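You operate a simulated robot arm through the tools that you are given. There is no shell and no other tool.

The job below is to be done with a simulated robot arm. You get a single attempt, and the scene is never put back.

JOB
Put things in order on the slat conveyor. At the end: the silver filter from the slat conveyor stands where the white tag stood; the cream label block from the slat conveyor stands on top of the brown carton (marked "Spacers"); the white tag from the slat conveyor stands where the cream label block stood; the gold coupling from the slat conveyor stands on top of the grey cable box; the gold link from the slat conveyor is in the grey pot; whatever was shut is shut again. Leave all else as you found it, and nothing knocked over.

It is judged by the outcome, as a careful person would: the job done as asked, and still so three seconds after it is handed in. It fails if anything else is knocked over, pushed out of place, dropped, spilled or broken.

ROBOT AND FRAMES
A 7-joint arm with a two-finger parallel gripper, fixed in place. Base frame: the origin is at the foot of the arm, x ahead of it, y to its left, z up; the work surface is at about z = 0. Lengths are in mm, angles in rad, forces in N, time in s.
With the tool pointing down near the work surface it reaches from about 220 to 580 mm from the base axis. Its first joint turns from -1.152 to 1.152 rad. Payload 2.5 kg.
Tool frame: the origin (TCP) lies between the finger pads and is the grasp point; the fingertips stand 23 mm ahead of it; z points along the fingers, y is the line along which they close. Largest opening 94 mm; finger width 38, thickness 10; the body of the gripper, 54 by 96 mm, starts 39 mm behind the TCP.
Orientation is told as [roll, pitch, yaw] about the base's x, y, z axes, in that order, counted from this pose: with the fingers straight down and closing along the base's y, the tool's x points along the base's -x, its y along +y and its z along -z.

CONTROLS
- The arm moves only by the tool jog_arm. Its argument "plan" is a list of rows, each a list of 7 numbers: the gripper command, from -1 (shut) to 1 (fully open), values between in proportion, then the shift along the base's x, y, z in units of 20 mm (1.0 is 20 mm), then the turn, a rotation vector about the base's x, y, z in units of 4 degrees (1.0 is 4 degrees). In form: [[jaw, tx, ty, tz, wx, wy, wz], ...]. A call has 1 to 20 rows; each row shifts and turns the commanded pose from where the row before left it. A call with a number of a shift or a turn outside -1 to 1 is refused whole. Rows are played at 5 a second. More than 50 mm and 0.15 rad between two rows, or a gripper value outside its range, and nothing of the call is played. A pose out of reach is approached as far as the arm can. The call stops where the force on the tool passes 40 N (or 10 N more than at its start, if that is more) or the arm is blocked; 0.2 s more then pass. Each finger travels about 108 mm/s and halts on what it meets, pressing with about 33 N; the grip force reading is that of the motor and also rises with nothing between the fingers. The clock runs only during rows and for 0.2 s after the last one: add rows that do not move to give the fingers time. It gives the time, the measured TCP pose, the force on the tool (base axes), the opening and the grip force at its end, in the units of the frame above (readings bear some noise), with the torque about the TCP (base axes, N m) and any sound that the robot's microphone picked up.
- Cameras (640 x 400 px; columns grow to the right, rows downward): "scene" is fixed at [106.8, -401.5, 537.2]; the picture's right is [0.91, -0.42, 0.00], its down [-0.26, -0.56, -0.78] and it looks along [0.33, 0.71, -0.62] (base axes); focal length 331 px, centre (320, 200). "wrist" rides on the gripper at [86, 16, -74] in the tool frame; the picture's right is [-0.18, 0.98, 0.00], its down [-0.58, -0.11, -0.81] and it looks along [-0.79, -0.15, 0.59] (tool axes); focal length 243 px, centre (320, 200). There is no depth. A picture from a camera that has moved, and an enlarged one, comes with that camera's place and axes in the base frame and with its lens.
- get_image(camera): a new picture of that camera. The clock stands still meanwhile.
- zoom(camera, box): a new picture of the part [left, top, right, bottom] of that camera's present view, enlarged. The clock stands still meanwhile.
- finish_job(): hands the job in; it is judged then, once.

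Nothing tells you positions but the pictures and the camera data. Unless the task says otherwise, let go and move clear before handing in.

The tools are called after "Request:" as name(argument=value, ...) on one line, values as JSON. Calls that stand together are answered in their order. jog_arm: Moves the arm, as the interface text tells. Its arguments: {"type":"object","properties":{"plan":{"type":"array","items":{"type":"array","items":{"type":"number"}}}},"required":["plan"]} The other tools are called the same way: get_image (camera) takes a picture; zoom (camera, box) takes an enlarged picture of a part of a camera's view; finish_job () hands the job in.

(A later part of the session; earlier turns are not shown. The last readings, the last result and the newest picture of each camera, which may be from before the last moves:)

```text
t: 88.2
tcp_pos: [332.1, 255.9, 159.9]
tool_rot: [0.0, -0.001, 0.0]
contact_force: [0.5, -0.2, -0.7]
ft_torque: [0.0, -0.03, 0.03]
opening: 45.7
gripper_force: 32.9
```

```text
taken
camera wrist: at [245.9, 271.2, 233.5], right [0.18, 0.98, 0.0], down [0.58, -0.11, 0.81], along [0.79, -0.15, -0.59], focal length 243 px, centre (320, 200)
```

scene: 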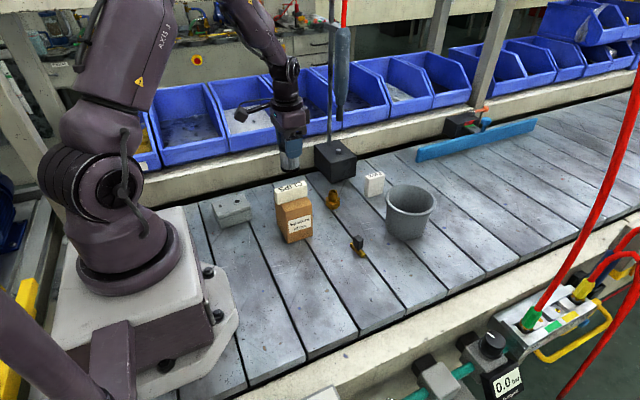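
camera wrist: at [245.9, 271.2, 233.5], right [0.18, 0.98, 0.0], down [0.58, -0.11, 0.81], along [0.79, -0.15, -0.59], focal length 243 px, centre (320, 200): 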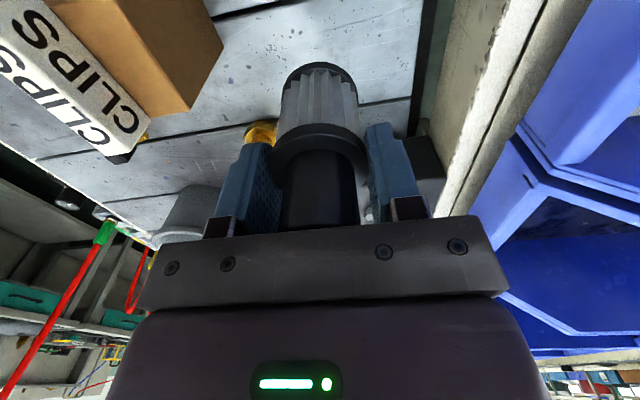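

The filter is right above the tag's old place. I'll lower most of the way and check.

Request:
jog_arm(plan=[[-1, 0, 0, -0.2, 0, 0, 0], [-1, 0, 0, -0.4, 0, 0, 0], [-1, 0, 0, -0.5, 0, 0, 0], [-1, 0, 0, -0.5, 0, 0, 0], [-1, 0, 0, -0.5, 0, 0, 0], [-1, 0, 0, -0.5, 0, 0, 0], [-1, 0, 0, -0.5, 0, 0, 0], [-1, 0, 0, -0.4, 0, 0, 0], [-1, 0, 0, -0.3, 0, 0, 0], [-1, 0, 0, -0.1, 0, 0, 0], [-1, 0, 0, 0, 0, 0, 0], [-1, 0, 0, 0, 0, 0, 0]])

Request:
zoom(camera="wrist", box=[160, 0, 480, 260])

Request:
zoom(camera="scene", box=[240, 110, 360, 210])

```text
t: 90.8
tcp_pos: [333.5, 255.6, 78.6]
tool_rot: [0.0, 0.001, 0.0]
contact_force: [0.6, 0.5, -1.9]
ft_torque: [0.01, 0.02, -0.01]
opening: 45.8
gripper_force: 33.3
```

```text
1.54 times, centred on (320, 130) of wrist
camera zoom: at [247.8, 271.4, 154.3], right [0.18, 0.98, 0.0], down [0.58, -0.11, 0.81], along [0.79, -0.15, -0.59], focal length 373 px, centre (320, 308)
```

zoom: 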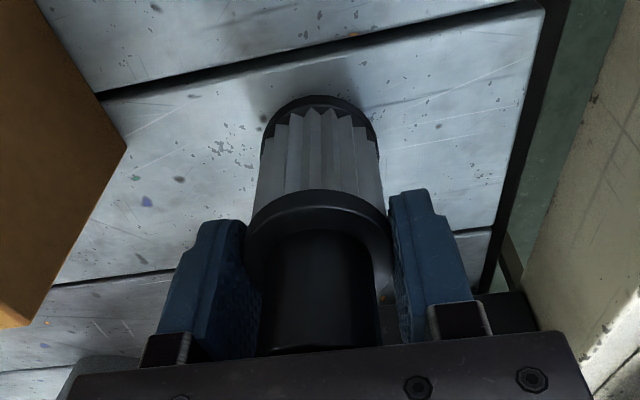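

```text
4.00 times, centred on (300, 160) of scene
camera zoom: at [106.8, -401.5, 537.2], right [0.91, -0.42, 0.0], down [-0.26, -0.56, -0.78], along [0.33, 0.71, -0.62], focal length 1325 px, centre (400, 360)
```

zoom: 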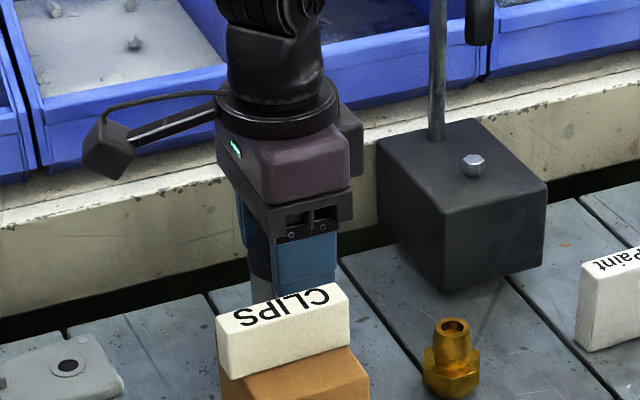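

About 13 mm remain. I'll continue down in small steps to contact.

Request:
jog_arm(plan=[[-1, -0.03, 0, -0.2, 0, 0, 0], [-1, 0, 0, -0.2, 0, 0, 0], [-1, 0, 0, -0.1, 0, 0, 0], [-1, 0, 0, 0, 0, 0, 0]])

Request:
jog_arm(plan=[[-1, 0, 0, -0.08, 0, 0, 0], [-1, 0, 0, 0, 0, 0, 0]])

```text
t: 91.8
tcp_pos: [332.6, 256.3, 68.6]
tool_rot: [0.001, 0.001, 0.0]
contact_force: [-0.2, 1.2, -0.4]
ft_torque: [0.0, -0.01, -0.03]
opening: 45.7
gripper_force: 32.9
```

```text
t: 92.4
tcp_pos: [332.3, 254.9, 68.1]
tool_rot: [0.001, 0.002, 0.001]
contact_force: [0.6, 0.4, -1.0]
ft_torque: [0.0, -0.01, -0.04]
opening: 45.5
gripper_force: 32.6
```

Request:
jog_arm(plan=[[-1, 0, 0, -0.08, 0, 0, 0], [-1, 0, 0, 0, 0, 0, 0]])

```text
t: 93.0
tcp_pos: [333.0, 255.0, 67.2]
tool_rot: [0.001, 0.0, -0.001]
contact_force: [-6.1, -5.0, 14.6]
ft_torque: [-0.15, 0.32, 0.02]
opening: 45.8
gripper_force: 32.7
```

The filter touches the slat (15 N). I'll ease the pressure and release gently.

Request:
jog_arm(plan=[[-1, 0, 0, 0.04, 0, 0, 0], [-1, 0, 0, 0, 0, 0, 0]])

Request:
jog_arm(plan=[[-0.02, 0, 0, 0, 0, 0, 0], [0.05, 0, 0, 0, 0, 0, 0], [0.15, 0, 0, 0, 0, 0, 0], [0.4, 0, 0, 0, 0, 0, 0], [0.4, 0, 0, 0, 0, 0, 0], [0.4, 0, 0, 0, 0, 0, 0]])

Request:
zoom(camera="wrist", box=[160, 0, 480, 260])

```text
t: 93.6
tcp_pos: [332.6, 256.0, 66.6]
tool_rot: [0.0, 0.001, 0.001]
contact_force: [-1.6, -4.9, 7.4]
ft_torque: [-0.17, 0.13, -0.01]
opening: 45.8
gripper_force: 32.7
```

```text
t: 95.0
tcp_pos: [331.5, 254.8, 66.5]
tool_rot: [0.0, 0.0, -0.001]
contact_force: [-0.2, 0.2, 0.0]
ft_torque: [-0.01, -0.01, 0.0]
opening: 65.7
gripper_force: 0.0
```

```text
1.54 times, centred on (320, 130) of wrist
camera zoom: at [246.4, 271.4, 141.5], right [0.18, 0.98, 0.0], down [0.58, -0.11, 0.81], along [0.79, -0.15, -0.59], focal length 373 px, centre (320, 308)
```

zoom: 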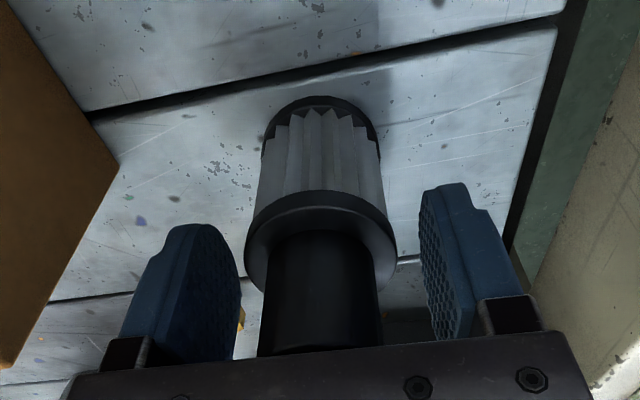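

The filter stands upright at the tag's old place. I'll rise clear and look from above.

Request:
jog_arm(plan=[[0.5, 0, 0, 0.2, 0, 0, 0], [0.5, 0, 0, 0.5, 0, 0, 0], [0.5, 0, 0, 1, 0, 0, 0], [0.5, 0, 0, 1, 0, 0, 0], [0.5, 0, 0, 1, 0, 0, 0], [0.5, 0, 0, 1, 0, 0, 0], [0.5, 0, 0, 1, 0, 0, 0], [0.5, 0, 0, 0, 0, 0, 0]])

Request:
jog_arm(plan=[[0.5, 0.75, -0.8, 0, 0, 0, 0], [0.5, 0.75, -0.8, 0, 0, 0, 0], [0.5, 0.75, -0.8, 0, 0, 0, 0], [0.5, 0.75, -0.8, 0, 0, 0, 0], [0.5, 0.75, -0.8, 0, 0, 0, 0], [0.5, 0, 0, -1, 0, 0, 0], [0.5, 0, 0, -1, 0, 0, 0], [0.5, 0, 0, 0, 0, 0, 0], [0.5, 0, 0, 0, 0, 0, 0]])

Request:
get_image(camera="wrist")

Request:
get_image(camera="scene")

```text
t: 96.8
tcp_pos: [330.5, 253.9, 181.4]
tool_rot: [-0.001, 0.002, 0.002]
contact_force: [-0.1, 0.1, 0.1]
ft_torque: [0.0, 0.0, 0.04]
opening: 70.4
gripper_force: 0.1
```

```text
t: 98.8
tcp_pos: [406.8, 175.3, 139.4]
tool_rot: [-0.001, -0.001, 0.0]
contact_force: [-0.3, -0.3, -0.8]
ft_torque: [0.0, 0.0, 0.0]
opening: 70.4
gripper_force: 0.0
```

```text
taken
camera wrist: at [321.0, 192.1, 214.3], right [0.18, 0.98, 0.0], down [0.58, -0.11, 0.81], along [0.79, -0.15, -0.59], focal length 243 px, centre (320, 200)
```

wrist: 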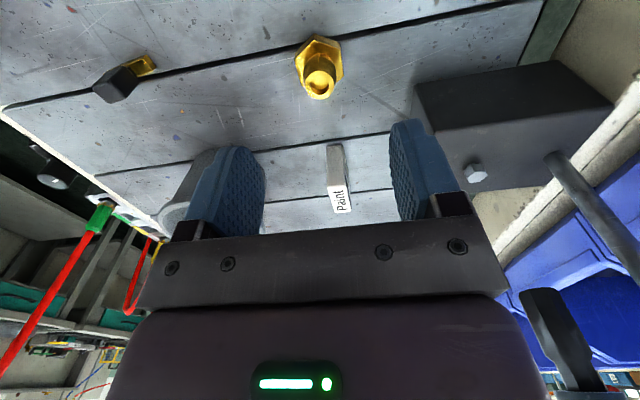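

```text
taken
```

scene: 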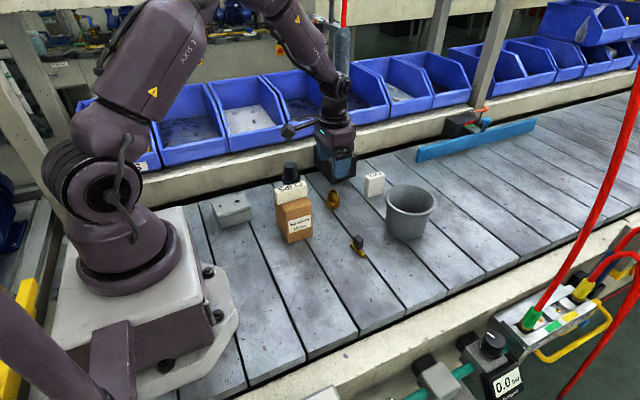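

Request:
zoom(camera="wrist", box=[260, 20, 380, 120])

Request:
zoom(camera="scene", box=[260, 150, 350, 220])

```text
4.00 times, centred on (320, 70) of wrist
camera zoom: at [321.0, 192.1, 214.3], right [0.18, 0.98, 0.0], down [0.58, -0.11, 0.81], along [0.79, -0.15, -0.59], focal length 970 px, centre (320, 720)
```

zoom: 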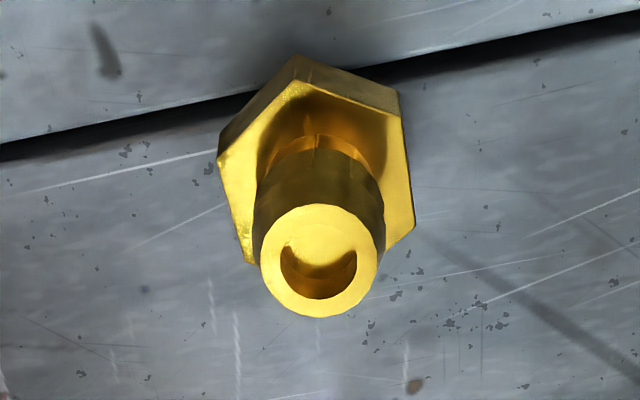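

```text
5.71 times, centred on (305, 185) of scene
camera zoom: at [106.8, -401.5, 537.2], right [0.91, -0.42, 0.0], down [-0.26, -0.56, -0.78], along [0.33, 0.71, -0.62], focal length 1893 px, centre (406, 286)
```

zoom: 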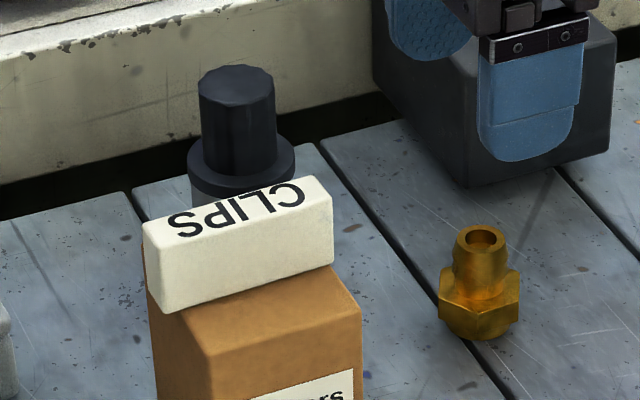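

The coupling is at about (412, 174), its hex flats (36 mm) face ±y, so a yaw of 0 suits it. I'll lower with the fingers straddling it.

Request:
jog_arm(plan=[[0.4, 0.26, -0.05, -0.8, 0, 0, 0], [0.4, 0, 0, -1, 0, 0, 0], [0.4, 0, 0, -1, 0, 0, 0], [0.4, 0, 0, -1, 0, 0, 0], [0.4, 0, 0, -0.7, 0, 0, 0], [0.4, 0, 0, 0, 0, 0, 0], [0.4, 0, 0, 0, 0, 0, 0]])

Request:
zoom(camera="wrist", box=[160, 0, 480, 260])

Request:
zoom(camera="scene", box=[290, 140, 390, 215])

```text
t: 100.4
tcp_pos: [411.7, 173.1, 51.3]
tool_rot: [-0.002, 0.001, 0.0]
contact_force: [-0.2, 0.4, 0.0]
ft_torque: [-0.01, -0.01, 0.02]
opening: 65.8
gripper_force: 0.0
```

```text
1.54 times, centred on (320, 130) of wrist
camera zoom: at [326.4, 189.6, 125.1], right [0.18, 0.98, 0.0], down [0.58, -0.11, 0.81], along [0.79, -0.15, -0.59], focal length 373 px, centre (320, 308)
```

zoom: 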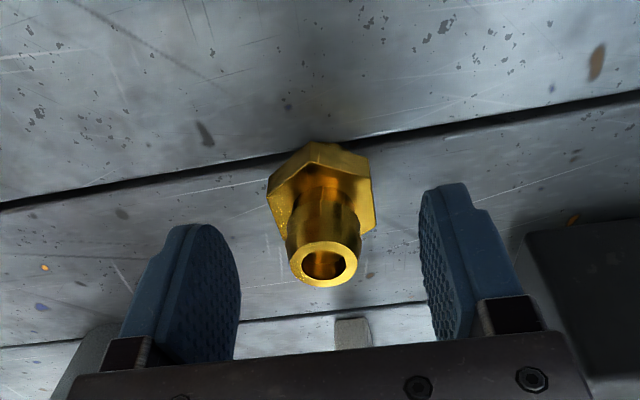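

```text
5.33 times, centred on (340, 178) of scene
camera zoom: at [106.8, -401.5, 537.2], right [0.91, -0.42, 0.0], down [-0.26, -0.56, -0.78], along [0.33, 0.71, -0.62], focal length 1767 px, centre (213, 320)
```

zoom: 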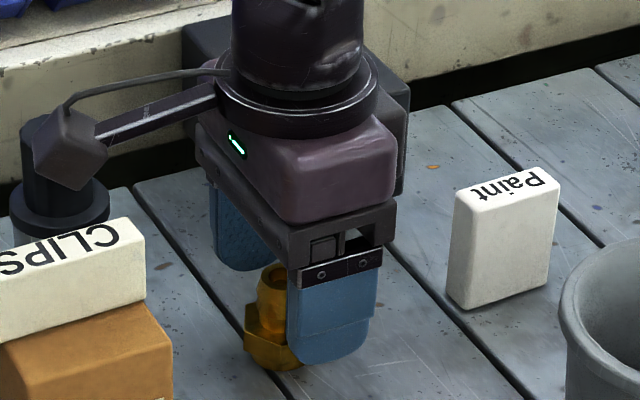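

The hex runs from z ≈ 8 to 19, and the camera housing clears the carton if I stop at TCP z ≈ 32. I'll lower in two steps.

Request:
jog_arm(plan=[[0.4, 0.06, 0.04, -0.4, 0, 0, 0], [0.4, 0, 0, -0.3, 0, 0, 0], [0.4, 0, 0, 0, 0, 0, 0], [0.4, 0, 0, 0, 0, 0, 0]])

Request:
zoom(camera="scene", box=[260, 140, 360, 215])

Request:
zoom(camera="wrist", box=[160, 0, 480, 260])

```text
t: 101.4
tcp_pos: [413.2, 174.0, 36.8]
tool_rot: [0.001, -0.001, 0.0]
contact_force: [0.0, -0.5, 0.6]
ft_torque: [-0.03, -0.01, -0.02]
opening: 65.9
gripper_force: 0.2
```

```text
5.33 times, centred on (310, 178) of scene
camera zoom: at [106.8, -401.5, 537.2], right [0.91, -0.42, 0.0], down [-0.26, -0.56, -0.78], along [0.33, 0.71, -0.62], focal length 1767 px, centre (373, 320)
```

zoom: 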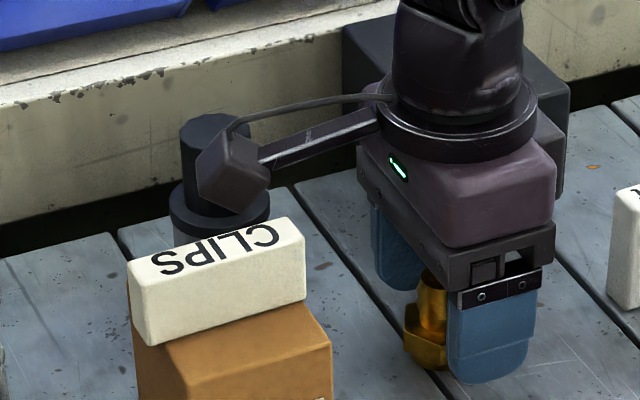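

```text
1.54 times, centred on (320, 130) of wrist
camera zoom: at [327.6, 190.8, 112.2], right [0.18, 0.98, 0.0], down [0.58, -0.11, 0.81], along [0.79, -0.15, -0.59], focal length 373 px, centre (320, 308)
```

zoom: 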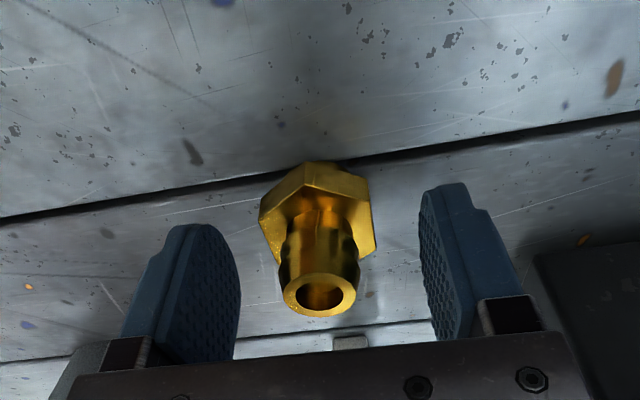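

The camera housing sits clear between the cream block and the filter. I'll go down the last 5 mm and close gently.

Request:
jog_arm(plan=[[0.4, 0, 0, -0.24, 0, 0, 0], [0.4, 0, 0, 0, 0, 0, 0], [0.1, 0, 0, 0, 0, 0, 0], [-0.1, 0, 0, 0, 0, 0, 0], [-0.3, 0, 0, 0, 0, 0, 0], [-1, 0, 0, 0, 0, 0, 0], [-1, 0, 0, 0, 0, 0, 0], [-1, 0, 0, 0, 0, 0, 0]])

Request:
zoom(camera="wrist", box=[160, 0, 480, 260])

```text
t: 103.2
tcp_pos: [414.5, 174.2, 32.1]
tool_rot: [0.001, 0.0, 0.0]
contact_force: [0.0, 0.0, 0.6]
ft_torque: [-0.01, -0.03, -0.02]
opening: 37.7
gripper_force: 33.0
```

```text
1.54 times, centred on (320, 130) of wrist
camera zoom: at [328.1, 190.7, 106.8], right [0.18, 0.98, 0.0], down [0.58, -0.11, 0.81], along [0.79, -0.15, -0.59], focal length 373 px, centre (320, 308)
```

zoom: 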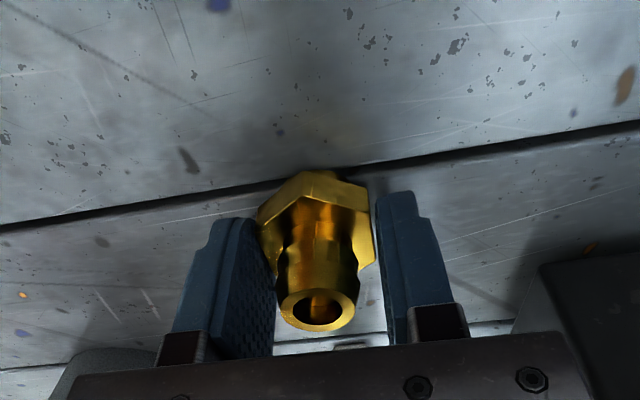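

The hex is gripped at 37.7 mm. I'll lift slowly and check.

Request:
jog_arm(plan=[[-1, 0, 0, 0.1, 0, 0, 0], [-1, 0, 0, 0.1, 0, 0, 0], [-1, 0, 0, 0.15, 0, 0, 0], [-1, 0, 0, 0.2, 0, 0, 0], [-1, 0, 0, 0.2, 0, 0, 0], [-1, 0, 0, 0.15, 0, 0, 0], [-1, 0, 0, 0, 0, 0, 0]])

Request:
zoom(camera="wrist", box=[160, 0, 480, 260])

Request:
zoom(camera="scene", box=[290, 140, 390, 215])

```text
t: 104.8
tcp_pos: [412.5, 174.4, 51.9]
tool_rot: [0.0, -0.001, 0.0]
contact_force: [-0.4, -0.2, -0.8]
ft_torque: [0.03, 0.03, 0.0]
opening: 37.6
gripper_force: 33.2
```

```text
1.54 times, centred on (320, 130) of wrist
camera zoom: at [327.0, 190.6, 125.6], right [0.18, 0.98, 0.0], down [0.58, -0.11, 0.81], along [0.79, -0.15, -0.59], focal length 373 px, centre (320, 308)
```

zoom: 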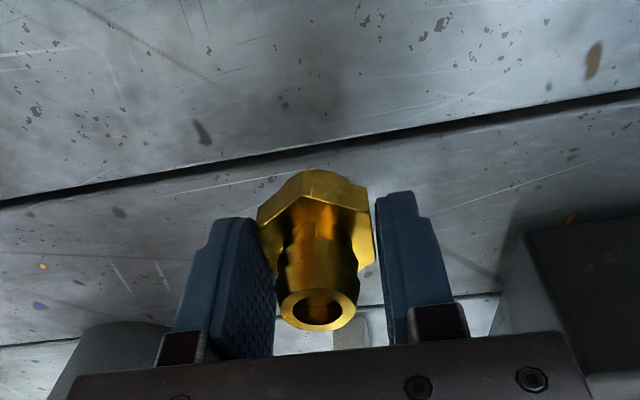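

```text
5.33 times, centred on (340, 178) of scene
camera zoom: at [106.8, -401.5, 537.2], right [0.91, -0.42, 0.0], down [-0.26, -0.56, -0.78], along [0.33, 0.71, -0.62], focal length 1767 px, centre (213, 320)
```

zoom: 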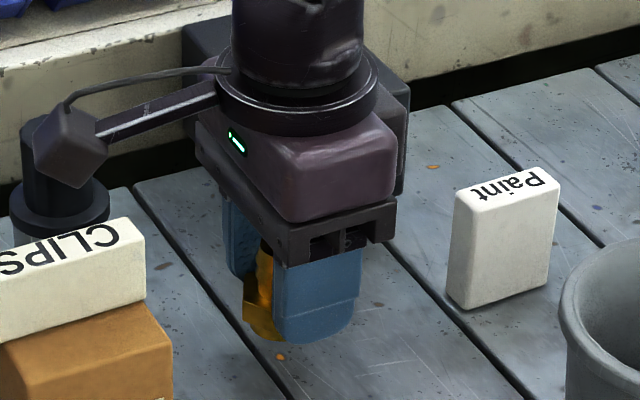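

The coupling is held well. I'll lift it to z ≈ 190, above everything on the belt.

Request:
jog_arm(plan=[[-1, 0, 0, 0.2, 0, 0, 0], [-1, 0, 0, 0.35, 0, 0, 0], [-1, 0, 0, 0.5, 0, 0, 0], [-1, 0, 0, 0.5, 0, 0, 0], [-1, 0, 0, 0.5, 0, 0, 0], [-1, 0, 0, 0.5, 0, 0, 0], [-1, 0, 0, 0.5, 0, 0, 0], [-1, 0, 0, 0.5, 0, 0, 0], [-1, 0, 0, 0.5, 0, 0, 0], [-1, 0, 0, 0.5, 0, 0, 0], [-1, 0, 0, 0.5, 0, 0, 0], [-1, 0, 0, 0.5, 0, 0, 0], [-1, 0, 0, 0.5, 0, 0, 0], [-1, 0, 0, 0.5, 0, 0, 0], [-1, 0, 0, 0.35, 0, 0, 0], [-1, 0, 0, 0.2, 0, 0, 0], [-1, 0, 0, 0, 0, 0, 0]])

Request:
jog_arm(plan=[[-1, -0.2, 0.03, 0, 0, 0, 0], [-1, -0.4, 0.06, 0, 0, 0, 0], [-1, -0.6, 0.1, 0, 0, 0, 0], [-1, -0.6, 0.1, 0, 0, 0, 0], [-1, -0.6, 0.1, 0, 0, 0, 0], [-1, -0.6, 0.1, 0, 0, 0, 0], [-1, -0.6, 0.1, 0, 0, 0, 0], [-1, -0.6, 0.1, 0, 0, 0, 0], [-1, -0.6, 0.1, 0, 0, 0, 0], [-1, -0.6, 0.1, 0, 0, 0, 0], [-1, -0.6, 0.1, 0, 0, 0, 0], [-1, -0.6, 0.1, 0, 0, 0, 0], [-1, -0.6, 0.1, 0, 0, 0, 0], [-1, -0.6, 0.1, 0, 0, 0, 0], [-1, -0.6, 0.1, 0, 0, 0, 0], [-1, -0.6, 0.1, 0, 0, 0, 0], [-1, -0.4, 0.1, 0, 0, 0, 0], [-1, -0.2, 0.05, 0, 0, 0, 0], [-1, 0, 0, 0, 0, 0, 0]])

Request:
get_image(camera="scene")

Request:
get_image(camera="wrist")

```text
t: 108.4
tcp_pos: [412.8, 175.0, 193.4]
tool_rot: [-0.002, 0.001, 0.001]
contact_force: [0.4, -0.2, -1.7]
ft_torque: [0.01, 0.0, -0.01]
opening: 37.6
gripper_force: 33.5
```

```text
t: 112.4
tcp_pos: [222.5, 207.0, 191.7]
tool_rot: [-0.001, 0.001, 0.001]
contact_force: [0.5, -0.4, -0.3]
ft_torque: [0.02, -0.03, -0.01]
opening: 37.6
gripper_force: 33.0
```

```text
taken
```

scene: 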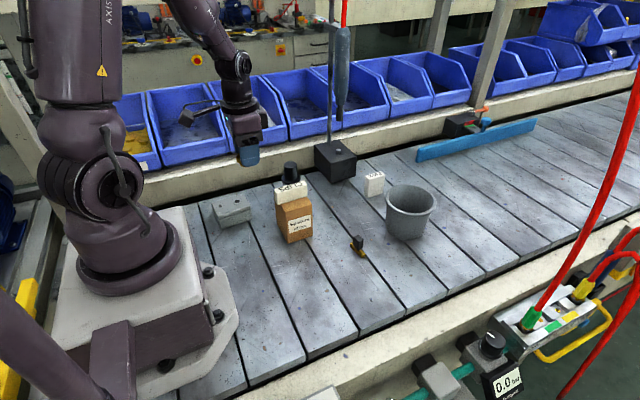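

```text
taken
camera wrist: at [135.6, 222.5, 267.0], right [0.18, 0.98, 0.0], down [0.58, -0.11, 0.81], along [0.79, -0.15, -0.59], focal length 243 px, centre (320, 200)
```

wrist: 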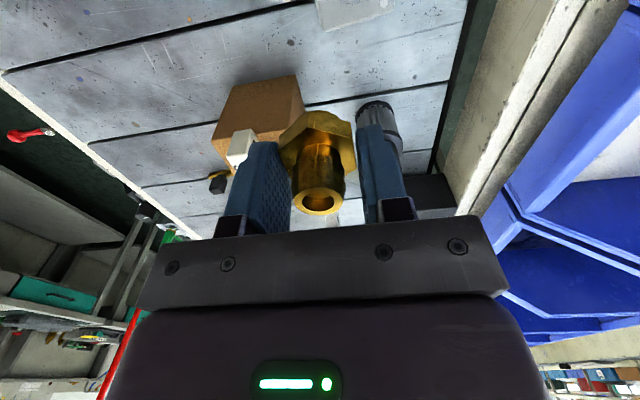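

The coupling is held and approaching the cable box. I'll move over it and look at the lid.

Request:
jog_arm(plan=[[-1, -0.25, 0.04, 0, 0, 0, 0], [-1, -0.5, 0.08, 0, 0, 0, 0], [-1, -0.6, 0.1, 0, 0, 0, 0], [-1, -0.6, 0.1, 0, 0, 0, 0], [-1, -0.5, 0.1, 0, 0, 0, 0], [-1, -0.3, 0.06, 0, 0, 0, 0], [-1, 0, 0, 0, 0, 0, 0], [-1, 0, 0, 0, 0, 0, 0]])

Request:
get_image(camera="wrist")

Request:
zoom(camera="wrist", box=[220, 0, 440, 137])

Request:
zoom(camera="scene", box=[190, 120, 290, 230])

```text
t: 114.2
tcp_pos: [168.0, 217.1, 191.7]
tool_rot: [-0.001, 0.0, -0.001]
contact_force: [-0.4, -0.4, -0.5]
ft_torque: [0.02, 0.0, -0.02]
opening: 37.5
gripper_force: 32.7
```

```text
taken
camera wrist: at [81.1, 233.5, 266.5], right [0.18, 0.98, 0.0], down [0.58, -0.11, 0.81], along [0.79, -0.15, -0.59], focal length 243 px, centre (320, 200)
```

wrist: 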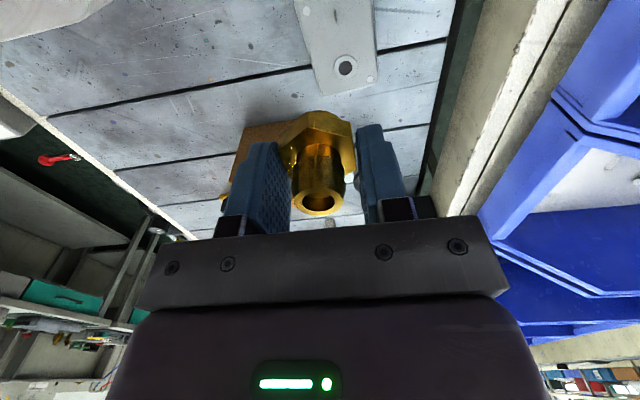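

```text
2.91 times, centred on (330, 68) of wrist
camera zoom: at [81.1, 233.5, 266.5], right [0.18, 0.98, 0.0], down [0.58, -0.11, 0.81], along [0.79, -0.15, -0.59], focal length 706 px, centre (291, 582)
```

zoom: 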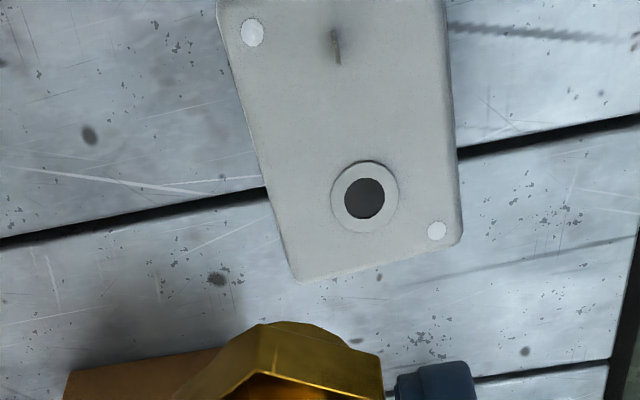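

```text
3.64 times, centred on (240, 175) of scene
camera zoom: at [106.8, -401.5, 537.2], right [0.91, -0.42, 0.0], down [-0.26, -0.56, -0.78], along [0.33, 0.71, -0.62], focal length 1204 px, centre (611, 291)
```

zoom: 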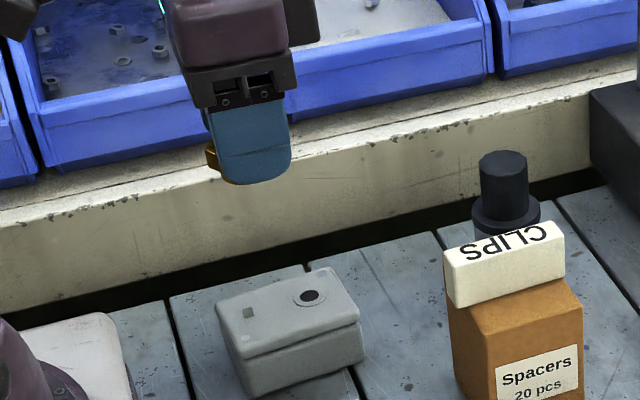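

The lid is clearly visible: centre (169, 235), top at z ≈ 48, ring at (187, 236), small fin at (148, 233). The free flat spot in the front half is about (164, 222), so I'll lower the coupling towards it.

Request:
jog_arm(plan=[[-1, -0.1, 0.12, -0.2, 0, 0, 0], [-1, -0.1, 0.12, -0.4, 0, 0, 0], [-1, 0, 0, -0.5, 0, 0, 0], [-1, 0, 0, -0.5, 0, 0, 0], [-1, 0, 0, -0.5, 0, 0, 0], [-1, 0, 0, -0.5, 0, 0, 0], [-1, 0, 0, -0.5, 0, 0, 0], [-1, 0, 0, -0.5, 0, 0, 0], [-1, 0, 0, -0.5, 0, 0, 0], [-1, 0, 0, -0.4, 0, 0, 0], [-1, 0, 0, -0.2, 0, 0, 0], [-1, 0, 0, 0, 0, 0, 0], [-1, 0, 0, 0, 0, 0, 0]])

Request:
zoom(camera="wrist", box=[200, 0, 440, 240])

Request:
zoom(camera="scene", box=[190, 150, 280, 230])

```text
t: 117.0
tcp_pos: [161.3, 221.8, 97.8]
tool_rot: [0.0, -0.002, 0.0]
contact_force: [-0.1, -0.6, -0.7]
ft_torque: [0.02, 0.01, 0.0]
opening: 37.6
gripper_force: 33.0
```

```text
1.67 times, centred on (320, 120) of wrist
camera zoom: at [76.3, 238.1, 172.2], right [0.18, 0.98, 0.0], down [0.58, -0.11, 0.81], along [0.79, -0.15, -0.59], focal length 404 px, centre (320, 333)
```

zoom: 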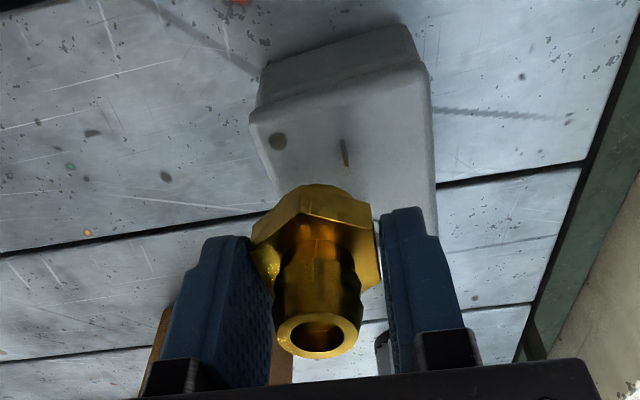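

```text
5.00 times, centred on (235, 190) of scene
camera zoom: at [106.8, -401.5, 537.2], right [0.91, -0.42, 0.0], down [-0.26, -0.56, -0.78], along [0.33, 0.71, -0.62], focal length 1656 px, centre (745, 250)
```

zoom: 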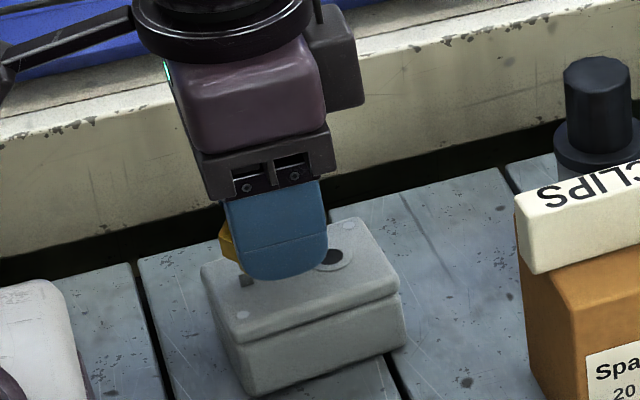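

The coupling is 18 mm above the lid. I'll adjust to (164.5, 223.5), which keeps its foot clear of ring, fin and front edge.

Request:
jog_arm(plan=[[-1, 0.16, 0.085, -0.2, 0, 0, 0], [-1, 0, 0, -0.2, 0, 0, 0], [-1, 0, 0, 0, 0, 0, 0], [-1, 0, 0, 0, 0, 0, 0]])

Request:
jog_arm(plan=[[-1, 0, 0, 0, 0, 0, 0]])

Request:
zoom(camera="wrist", box=[220, 40, 420, 200])

Request:
zoom(camera="scene", box=[200, 165, 270, 225])

```text
t: 118.0
tcp_pos: [164.3, 224.0, 90.9]
tool_rot: [0.001, 0.002, -0.001]
contact_force: [-0.6, 0.9, -0.2]
ft_torque: [0.01, -0.01, 0.02]
opening: 37.3
gripper_force: 32.9
```

```text
t: 118.4
tcp_pos: [164.9, 222.9, 90.6]
tool_rot: [0.001, -0.001, -0.001]
contact_force: [0.4, 0.4, -0.1]
ft_torque: [-0.01, -0.02, 0.01]
opening: 37.1
gripper_force: 32.8
```

```text
2.50 times, centred on (320, 120) of wrist
camera zoom: at [79.7, 239.5, 165.0], right [0.18, 0.98, 0.0], down [0.58, -0.11, 0.81], along [0.79, -0.15, -0.59], focal length 606 px, centre (320, 400)
```

zoom: 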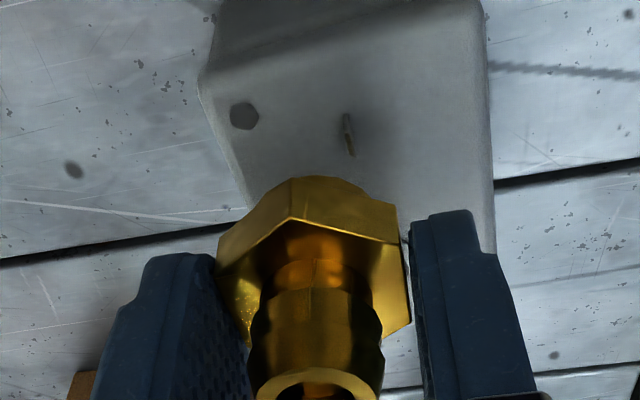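

```text
6.67 times, centred on (235, 195) of scene
camera zoom: at [106.8, -401.5, 537.2], right [0.91, -0.42, 0.0], down [-0.26, -0.56, -0.78], along [0.33, 0.71, -0.62], focal length 2208 px, centre (887, 233)
```

zoom: 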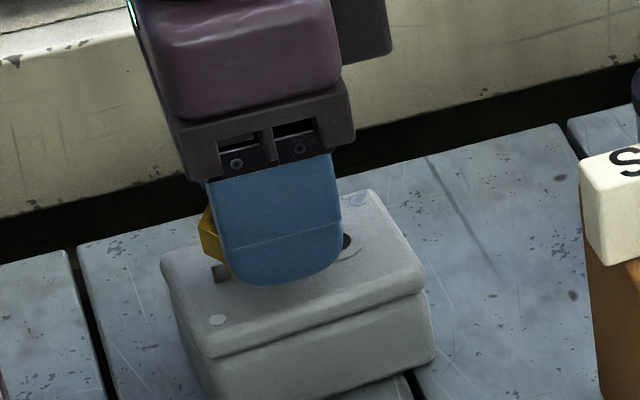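

The foot's radius is about 15 mm and the position is good. I'll descend in small steps.

Request:
jog_arm(plan=[[-1, 0, 0, -0.2, 0, 0, 0], [-1, 0, 0, -0.15, 0, 0, 0], [-1, 0, 0, 0, 0, 0, 0]])

Request:
jog_arm(plan=[[-1, 0, 0, -0.08, 0, 0, 0], [-1, 0, 0, 0, 0, 0, 0]])

```text
t: 119.2
tcp_pos: [166.4, 222.5, 83.0]
tool_rot: [0.0, 0.001, -0.001]
contact_force: [0.3, 0.1, -0.1]
ft_torque: [0.03, 0.03, 0.04]
opening: 37.6
gripper_force: 33.2
```

```text
t: 119.8
tcp_pos: [166.4, 222.7, 81.5]
tool_rot: [0.002, 0.001, -0.001]
contact_force: [-0.7, 0.4, 0.4]
ft_torque: [0.0, 0.05, 0.01]
opening: 37.2
gripper_force: 33.6
```

It drifted 1.5 mm towards the ring, so I'll correct that and continue.

Request:
jog_arm(plan=[[-1, -0.1, 0, 0, 0, 0, 0], [-1, 0, 0, 0, 0, 0, 0]])

Request:
jog_arm(plan=[[-1, 0, 0, -0.07, 0, 0, 0], [-1, 0, 0, 0, 0, 0, 0]])

Request:
zoom(camera="wrist", box=[220, 40, 420, 200])

```text
t: 120.4
tcp_pos: [162.4, 223.4, 81.9]
tool_rot: [0.0, 0.0, 0.0]
contact_force: [-0.2, -0.4, -0.1]
ft_torque: [0.05, 0.03, -0.01]
opening: 37.7
gripper_force: 32.7
```

```text
t: 121.0
tcp_pos: [163.6, 223.0, 79.7]
tool_rot: [0.0, -0.001, 0.0]
contact_force: [-0.3, 0.8, -1.7]
ft_torque: [0.0, -0.06, 0.01]
opening: 37.1
gripper_force: 32.7
```

```text
2.50 times, centred on (320, 120) of wrist
camera zoom: at [77.9, 239.0, 154.9], right [0.18, 0.98, 0.0], down [0.58, -0.11, 0.81], along [0.79, -0.15, -0.59], focal length 606 px, centre (320, 400)
```

zoom: 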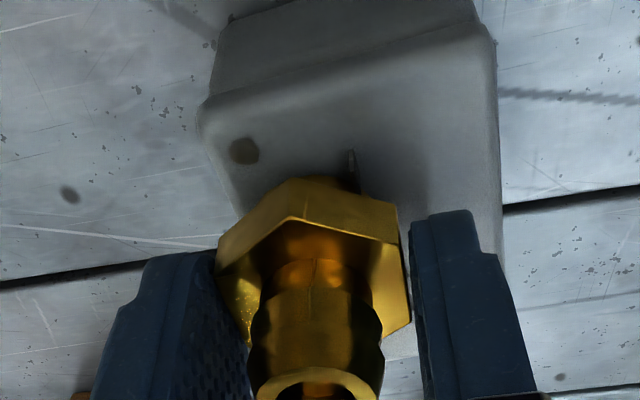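

No contact yet, and the hex is close beside the small fin. I'll look closely from the scene camera before the last millimetre or two.

Request:
zoom(camera="scene", box=[205, 180, 255, 220])

Request:
zoom(camera="wrist", box=[270, 70, 370, 140])

```text
10.00 times, centred on (230, 200) of scene
camera zoom: at [106.8, -401.5, 537.2], right [0.91, -0.42, 0.0], down [-0.26, -0.56, -0.78], along [0.33, 0.71, -0.62], focal length 3312 px, centre (1220, 200)
```

zoom: 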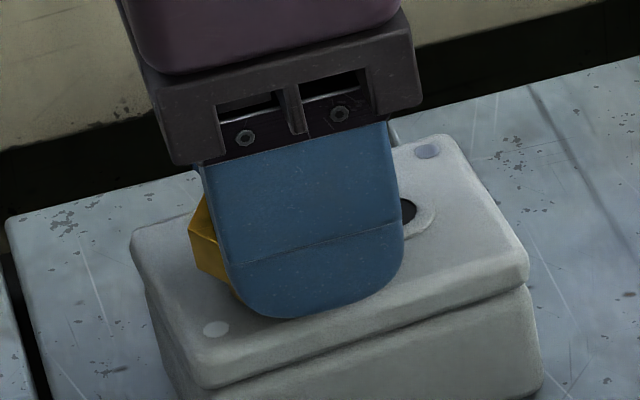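

```text
5.71 times, centred on (320, 105) of wrist
camera zoom: at [77.9, 239.0, 154.9], right [0.18, 0.98, 0.0], down [0.58, -0.11, 0.81], along [0.79, -0.15, -0.59], focal length 1386 px, centre (320, 743)
```

zoom: 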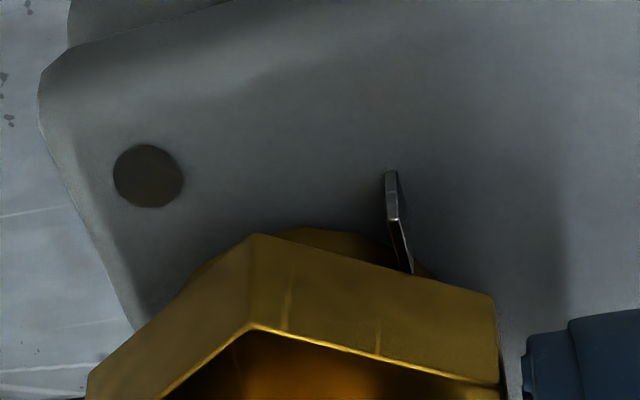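

The fin is a 7 mm tall thin plate and the hex overhang nearly touches its top. I'll rise slightly, shift about 2 mm away from it, and check again.

Request:
jog_arm(plan=[[-1, 0, 0, 0.15, 0, 0, 0], [-1, 0.12, -0.05, 0, 0, 0, 0], [-1, 0, 0, 0, 0, 0, 0], [-1, 0, 0, 0, 0, 0, 0]])

Request:
zoom(camera="wrist", box=[270, 60, 370, 130])

```text
t: 122.0
tcp_pos: [166.2, 222.8, 82.9]
tool_rot: [0.0, 0.0, -0.001]
contact_force: [-0.8, -0.7, -0.6]
ft_torque: [-0.01, -0.01, 0.02]
opening: 37.5
gripper_force: 33.1
```

```text
5.71 times, centred on (320, 95) of wrist
camera zoom: at [80.2, 239.0, 158.2], right [0.18, 0.98, 0.0], down [0.58, -0.11, 0.81], along [0.79, -0.15, -0.59], focal length 1386 px, centre (320, 800)
```

zoom: 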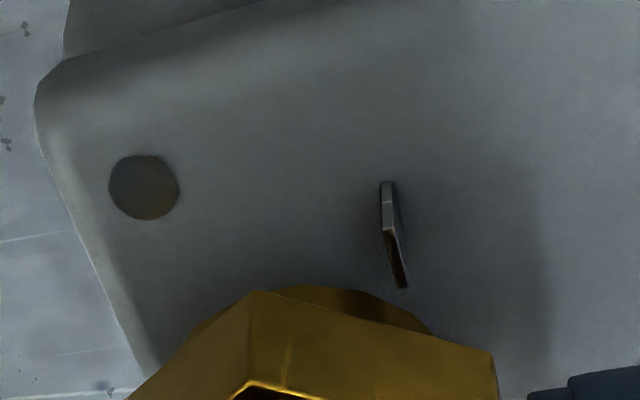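

The coupling is clear of the fin now. A tiny correction towards (165, 222) keeps it off the ring too, then I'll lower.

Request:
jog_arm(plan=[[-1, -0.05, -0.04, 0, 0, 0, 0], [-1, 0, 0, 0, 0, 0, 0]])

Request:
jog_arm(plan=[[-1, 0, 0, -0.1, 0, 0, 0], [-1, 0, 0, 0, 0, 0, 0]])

Request:
zoom(camera="wrist", box=[270, 60, 370, 130])

```text
t: 122.6
tcp_pos: [165.6, 221.8, 83.2]
tool_rot: [0.0, 0.001, -0.001]
contact_force: [-0.4, 0.4, -0.9]
ft_torque: [0.01, -0.03, 0.01]
opening: 37.6
gripper_force: 32.8
```

```text
t: 123.2
tcp_pos: [165.2, 221.3, 81.0]
tool_rot: [0.001, -0.001, -0.001]
contact_force: [0.8, 0.3, -1.0]
ft_torque: [-0.01, -0.02, -0.04]
opening: 37.4
gripper_force: 33.8
```

```text
5.71 times, centred on (320, 95) of wrist
camera zoom: at [79.4, 238.4, 156.1], right [0.18, 0.98, 0.0], down [0.58, -0.11, 0.81], along [0.79, -0.15, -0.59], focal length 1386 px, centre (320, 800)
```

zoom: 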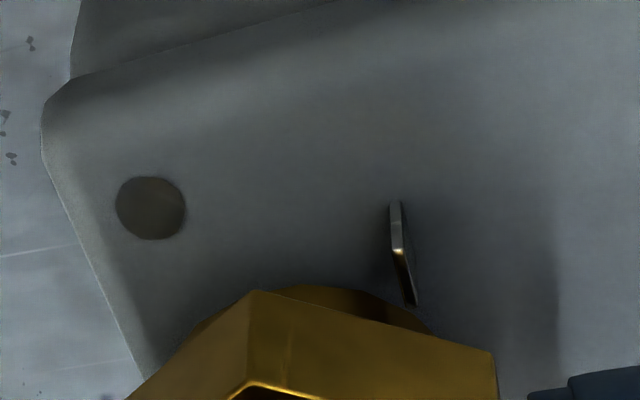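

Position is good, with the fin clear of the hex. I'll lower to contact in small steps.

Request:
jog_arm(plan=[[-1, 0, 0, -0.07, 0, 0, 0], [-1, 0, 0, 0, 0, 0, 0]])

Request:
jog_arm(plan=[[-1, 0, 0, -0.05, 0, 0, 0], [-1, 0, 0, 0, 0, 0, 0]])

```text
t: 123.8
tcp_pos: [165.5, 222.9, 80.9]
tool_rot: [0.0, -0.001, 0.002]
contact_force: [-1.3, 0.2, -0.1]
ft_torque: [0.01, -0.01, 0.0]
opening: 37.6
gripper_force: 32.8
```

```text
t: 124.4
tcp_pos: [164.4, 220.8, 78.6]
tool_rot: [0.001, -0.001, -0.001]
contact_force: [-0.6, -0.6, -0.9]
ft_torque: [0.0, -0.01, -0.04]
opening: 37.6
gripper_force: 32.4
```

Request:
jog_arm(plan=[[-1, 0, 0.03, -0.05, 0, 0, 0], [-1, 0, 0, 0, 0, 0, 0]])

Request:
zoom(camera="wrist", box=[270, 60, 370, 130])

```text
t: 125.0
tcp_pos: [165.5, 222.7, 78.0]
tool_rot: [0.0, 0.0, 0.0]
contact_force: [-0.4, -3.8, 13.0]
ft_torque: [-0.1, 0.08, 0.01]
opening: 37.7
gripper_force: 32.9
```

```text
5.71 times, centred on (320, 95) of wrist
camera zoom: at [79.2, 238.6, 152.8], right [0.18, 0.98, 0.0], down [0.58, -0.11, 0.81], along [0.79, -0.15, -0.59], focal length 1386 px, centre (320, 800)
```

zoom: 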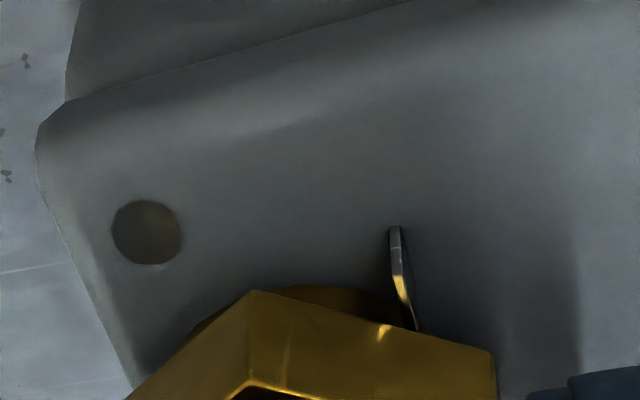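

The foot rests on the lid (13 N, centred under it). I'll ease off and release gently.

Request:
jog_arm(plan=[[-1, 0, 0, 0.03, 0, 0, 0], [-1, 0, 0, 0, 0, 0, 0]])

Request:
jog_arm(plan=[[-0.19, 0, 0, 0, 0, 0, 0], [-0.12, 0, 0, 0, 0, 0, 0], [0.0, 0, 0, 0, 0, 0, 0], [0.2, 0, 0, 0, 0, 0, 0], [0.2, 0, 0, 0, 0, 0, 0], [0.2, 0, 0, 0, 0, 0, 0]])

Request:
zoom(camera="wrist", box=[220, 40, 420, 200])

Request:
zoom(camera="scene", box=[205, 170, 265, 220])

```text
t: 125.6
tcp_pos: [165.2, 221.5, 78.8]
tool_rot: [0.001, -0.001, 0.001]
contact_force: [-0.7, -0.1, -1.1]
ft_torque: [-0.02, 0.02, 0.0]
opening: 37.7
gripper_force: 32.9
```

```text
t: 127.0
tcp_pos: [165.8, 222.1, 79.1]
tool_rot: [0.0, -0.001, 0.001]
contact_force: [0.1, -0.5, 1.2]
ft_torque: [0.04, 0.01, -0.01]
opening: 56.3
gripper_force: 0.0
```

```text
2.50 times, centred on (320, 120) of wrist
camera zoom: at [79.3, 238.4, 153.3], right [0.18, 0.98, 0.0], down [0.58, -0.11, 0.81], along [0.79, -0.15, -0.59], focal length 606 px, centre (320, 400)
```

zoom: 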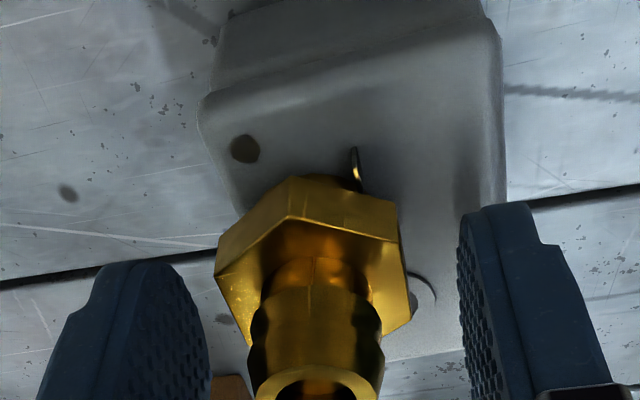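

```text
8.00 times, centred on (235, 195) of scene
camera zoom: at [106.8, -401.5, 537.2], right [0.91, -0.42, 0.0], down [-0.26, -0.56, -0.78], along [0.33, 0.71, -0.62], focal length 2650 px, centre (1000, 240)
```

zoom: 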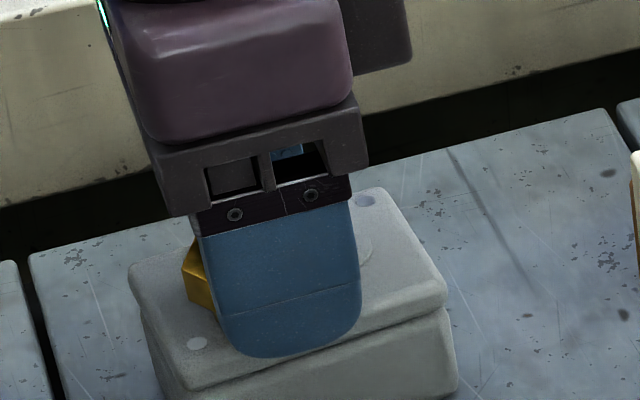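

The coupling is free and upright on the lid. I'll rise straight up and check it from the scene camera.

Request:
jog_arm(plan=[[0.3, 0, 0, 0.2, 0, 0, 0], [0.3, 0, 0, 0.4, 0, 0, 0], [0.3, 0, 0, 0.7, 0, 0, 0], [0.3, 0, 0, 1, 0, 0, 0], [0.3, 0, 0, 1, 0, 0, 0], [0.3, 0, 0, 1, 0, 0, 0], [0.3, 0, 0, 1, 0, 0, 0], [0.3, 0, 0, 0.7, 0, 0, 0], [0.3, 0, 0, 0, 0, 0, 0]])

Request:
zoom(camera="scene", box=[190, 150, 350, 250])

Request:
zoom(camera="wrist", box=[200, 0, 440, 150])

```text
t: 129.0
tcp_pos: [164.6, 223.2, 196.7]
tool_rot: [0.001, 0.001, 0.0]
contact_force: [0.1, -0.5, -0.5]
ft_torque: [0.03, -0.02, 0.01]
opening: 61.2
gripper_force: 0.0
```

```text
4.00 times, centred on (270, 200) of scene
camera zoom: at [106.8, -401.5, 537.2], right [0.91, -0.42, 0.0], down [-0.26, -0.56, -0.78], along [0.33, 0.71, -0.62], focal length 1325 px, centre (520, 200)
```

zoom: 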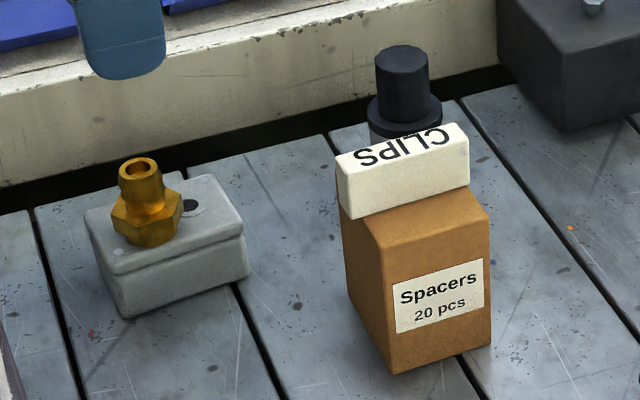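

```text
2.67 times, centred on (320, 75) of wrist
camera zoom: at [79.3, 238.5, 272.5], right [0.18, 0.98, 0.0], down [0.58, -0.11, 0.81], along [0.79, -0.15, -0.59], focal length 647 px, centre (320, 533)
```

zoom: 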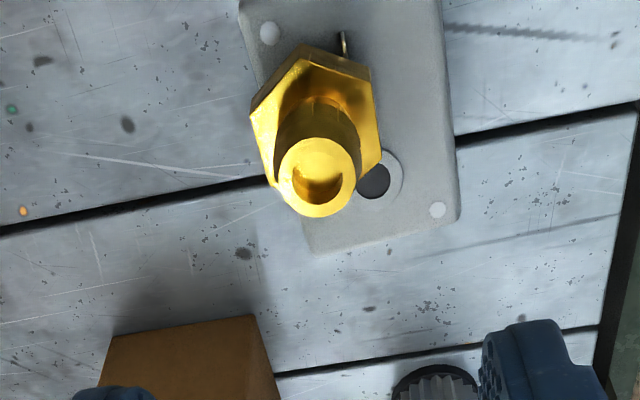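

The coupling stands well on the cable box. The last item is the gold link near (391, 15), so I'll travel there and look at it from above.

Request:
jog_arm(plan=[[0.3, 0.94, -0.87, 0, 0, 0, 0], [0.3, 0.94, -0.87, 0, 0, 0, 0], [0.3, 0.94, -0.87, 0, 0, 0, 0], [0.3, 0.94, -0.87, 0, 0, 0, 0], [0.3, 0.94, -0.87, 0, 0, 0, 0], [0.3, 0.94, -0.87, 0, 0, 0, 0], [0.3, 0.94, -0.87, 0, 0, 0, 0], [0.3, 0.94, -0.87, 0, 0, 0, 0], [0.3, 0.94, -0.87, 0, 0, 0, 0], [0.3, 0.94, -0.87, 0, 0, 0, 0], [0.3, 0.94, -0.87, 0, 0, 0, 0], [0.3, 0.94, -0.87, 0, 0, 0, 0], [0.3, 0, 0, -1, 0, 0, 0], [0.3, 0, 0, -1, 0, 0, 0], [0.3, 0, 0, -1, 0, 0, 0], [0.3, 0, 0, 0, 0, 0, 0], [0.3, 0, 0, 0, 0, 0, 0]])

Request:
get_image(camera="wrist")

Request:
zoom(camera="wrist", box=[260, 20, 380, 110])

Request:
zoom(camera="scene", box=[330, 220, 390, 265])

```text
t: 132.6
tcp_pos: [388.5, 12.8, 138.1]
tool_rot: [0.0, -0.001, 0.0]
contact_force: [-0.5, 0.4, 0.4]
ft_torque: [0.0, 0.01, 0.01]
opening: 61.2
gripper_force: 0.0
```

```text
taken
camera wrist: at [302.6, 29.4, 212.6], right [0.18, 0.98, 0.0], down [0.58, -0.11, 0.81], along [0.79, -0.15, -0.59], focal length 243 px, centre (320, 200)
```

wrist: 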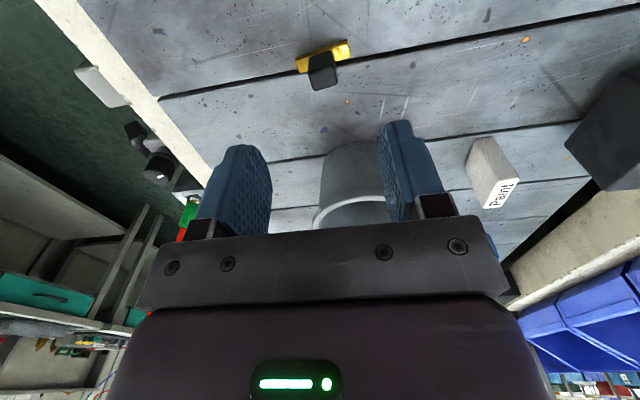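

```text
4.44 times, centred on (320, 65) of wrist
camera zoom: at [302.6, 29.4, 212.6], right [0.18, 0.98, 0.0], down [0.58, -0.11, 0.81], along [0.79, -0.15, -0.59], focal length 1078 px, centre (320, 800)
```

zoom: 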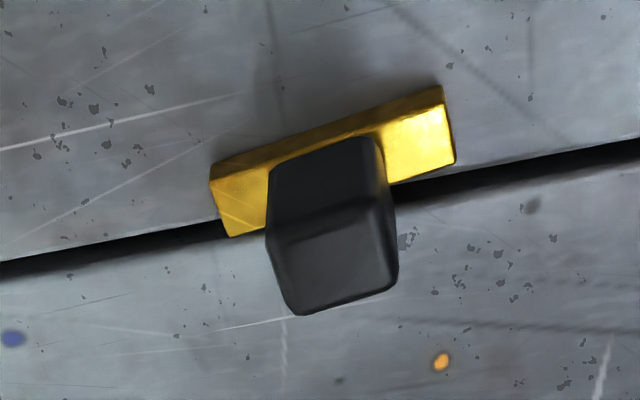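

```text
8.89 times, centred on (360, 242) of scene
camera zoom: at [106.8, -401.5, 537.2], right [0.91, -0.42, 0.0], down [-0.26, -0.56, -0.78], along [0.33, 0.71, -0.62], focal length 2944 px, centre (-36, -178)
```

zoom: 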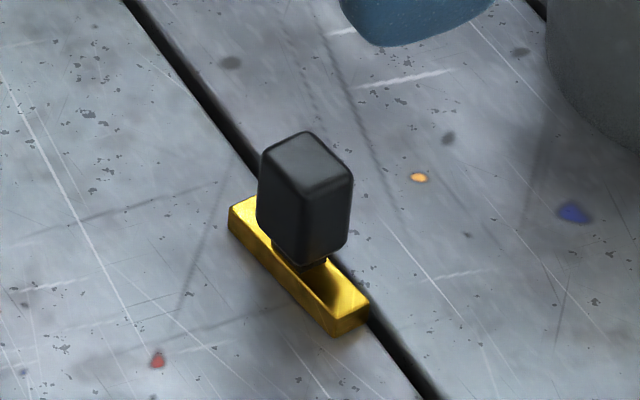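

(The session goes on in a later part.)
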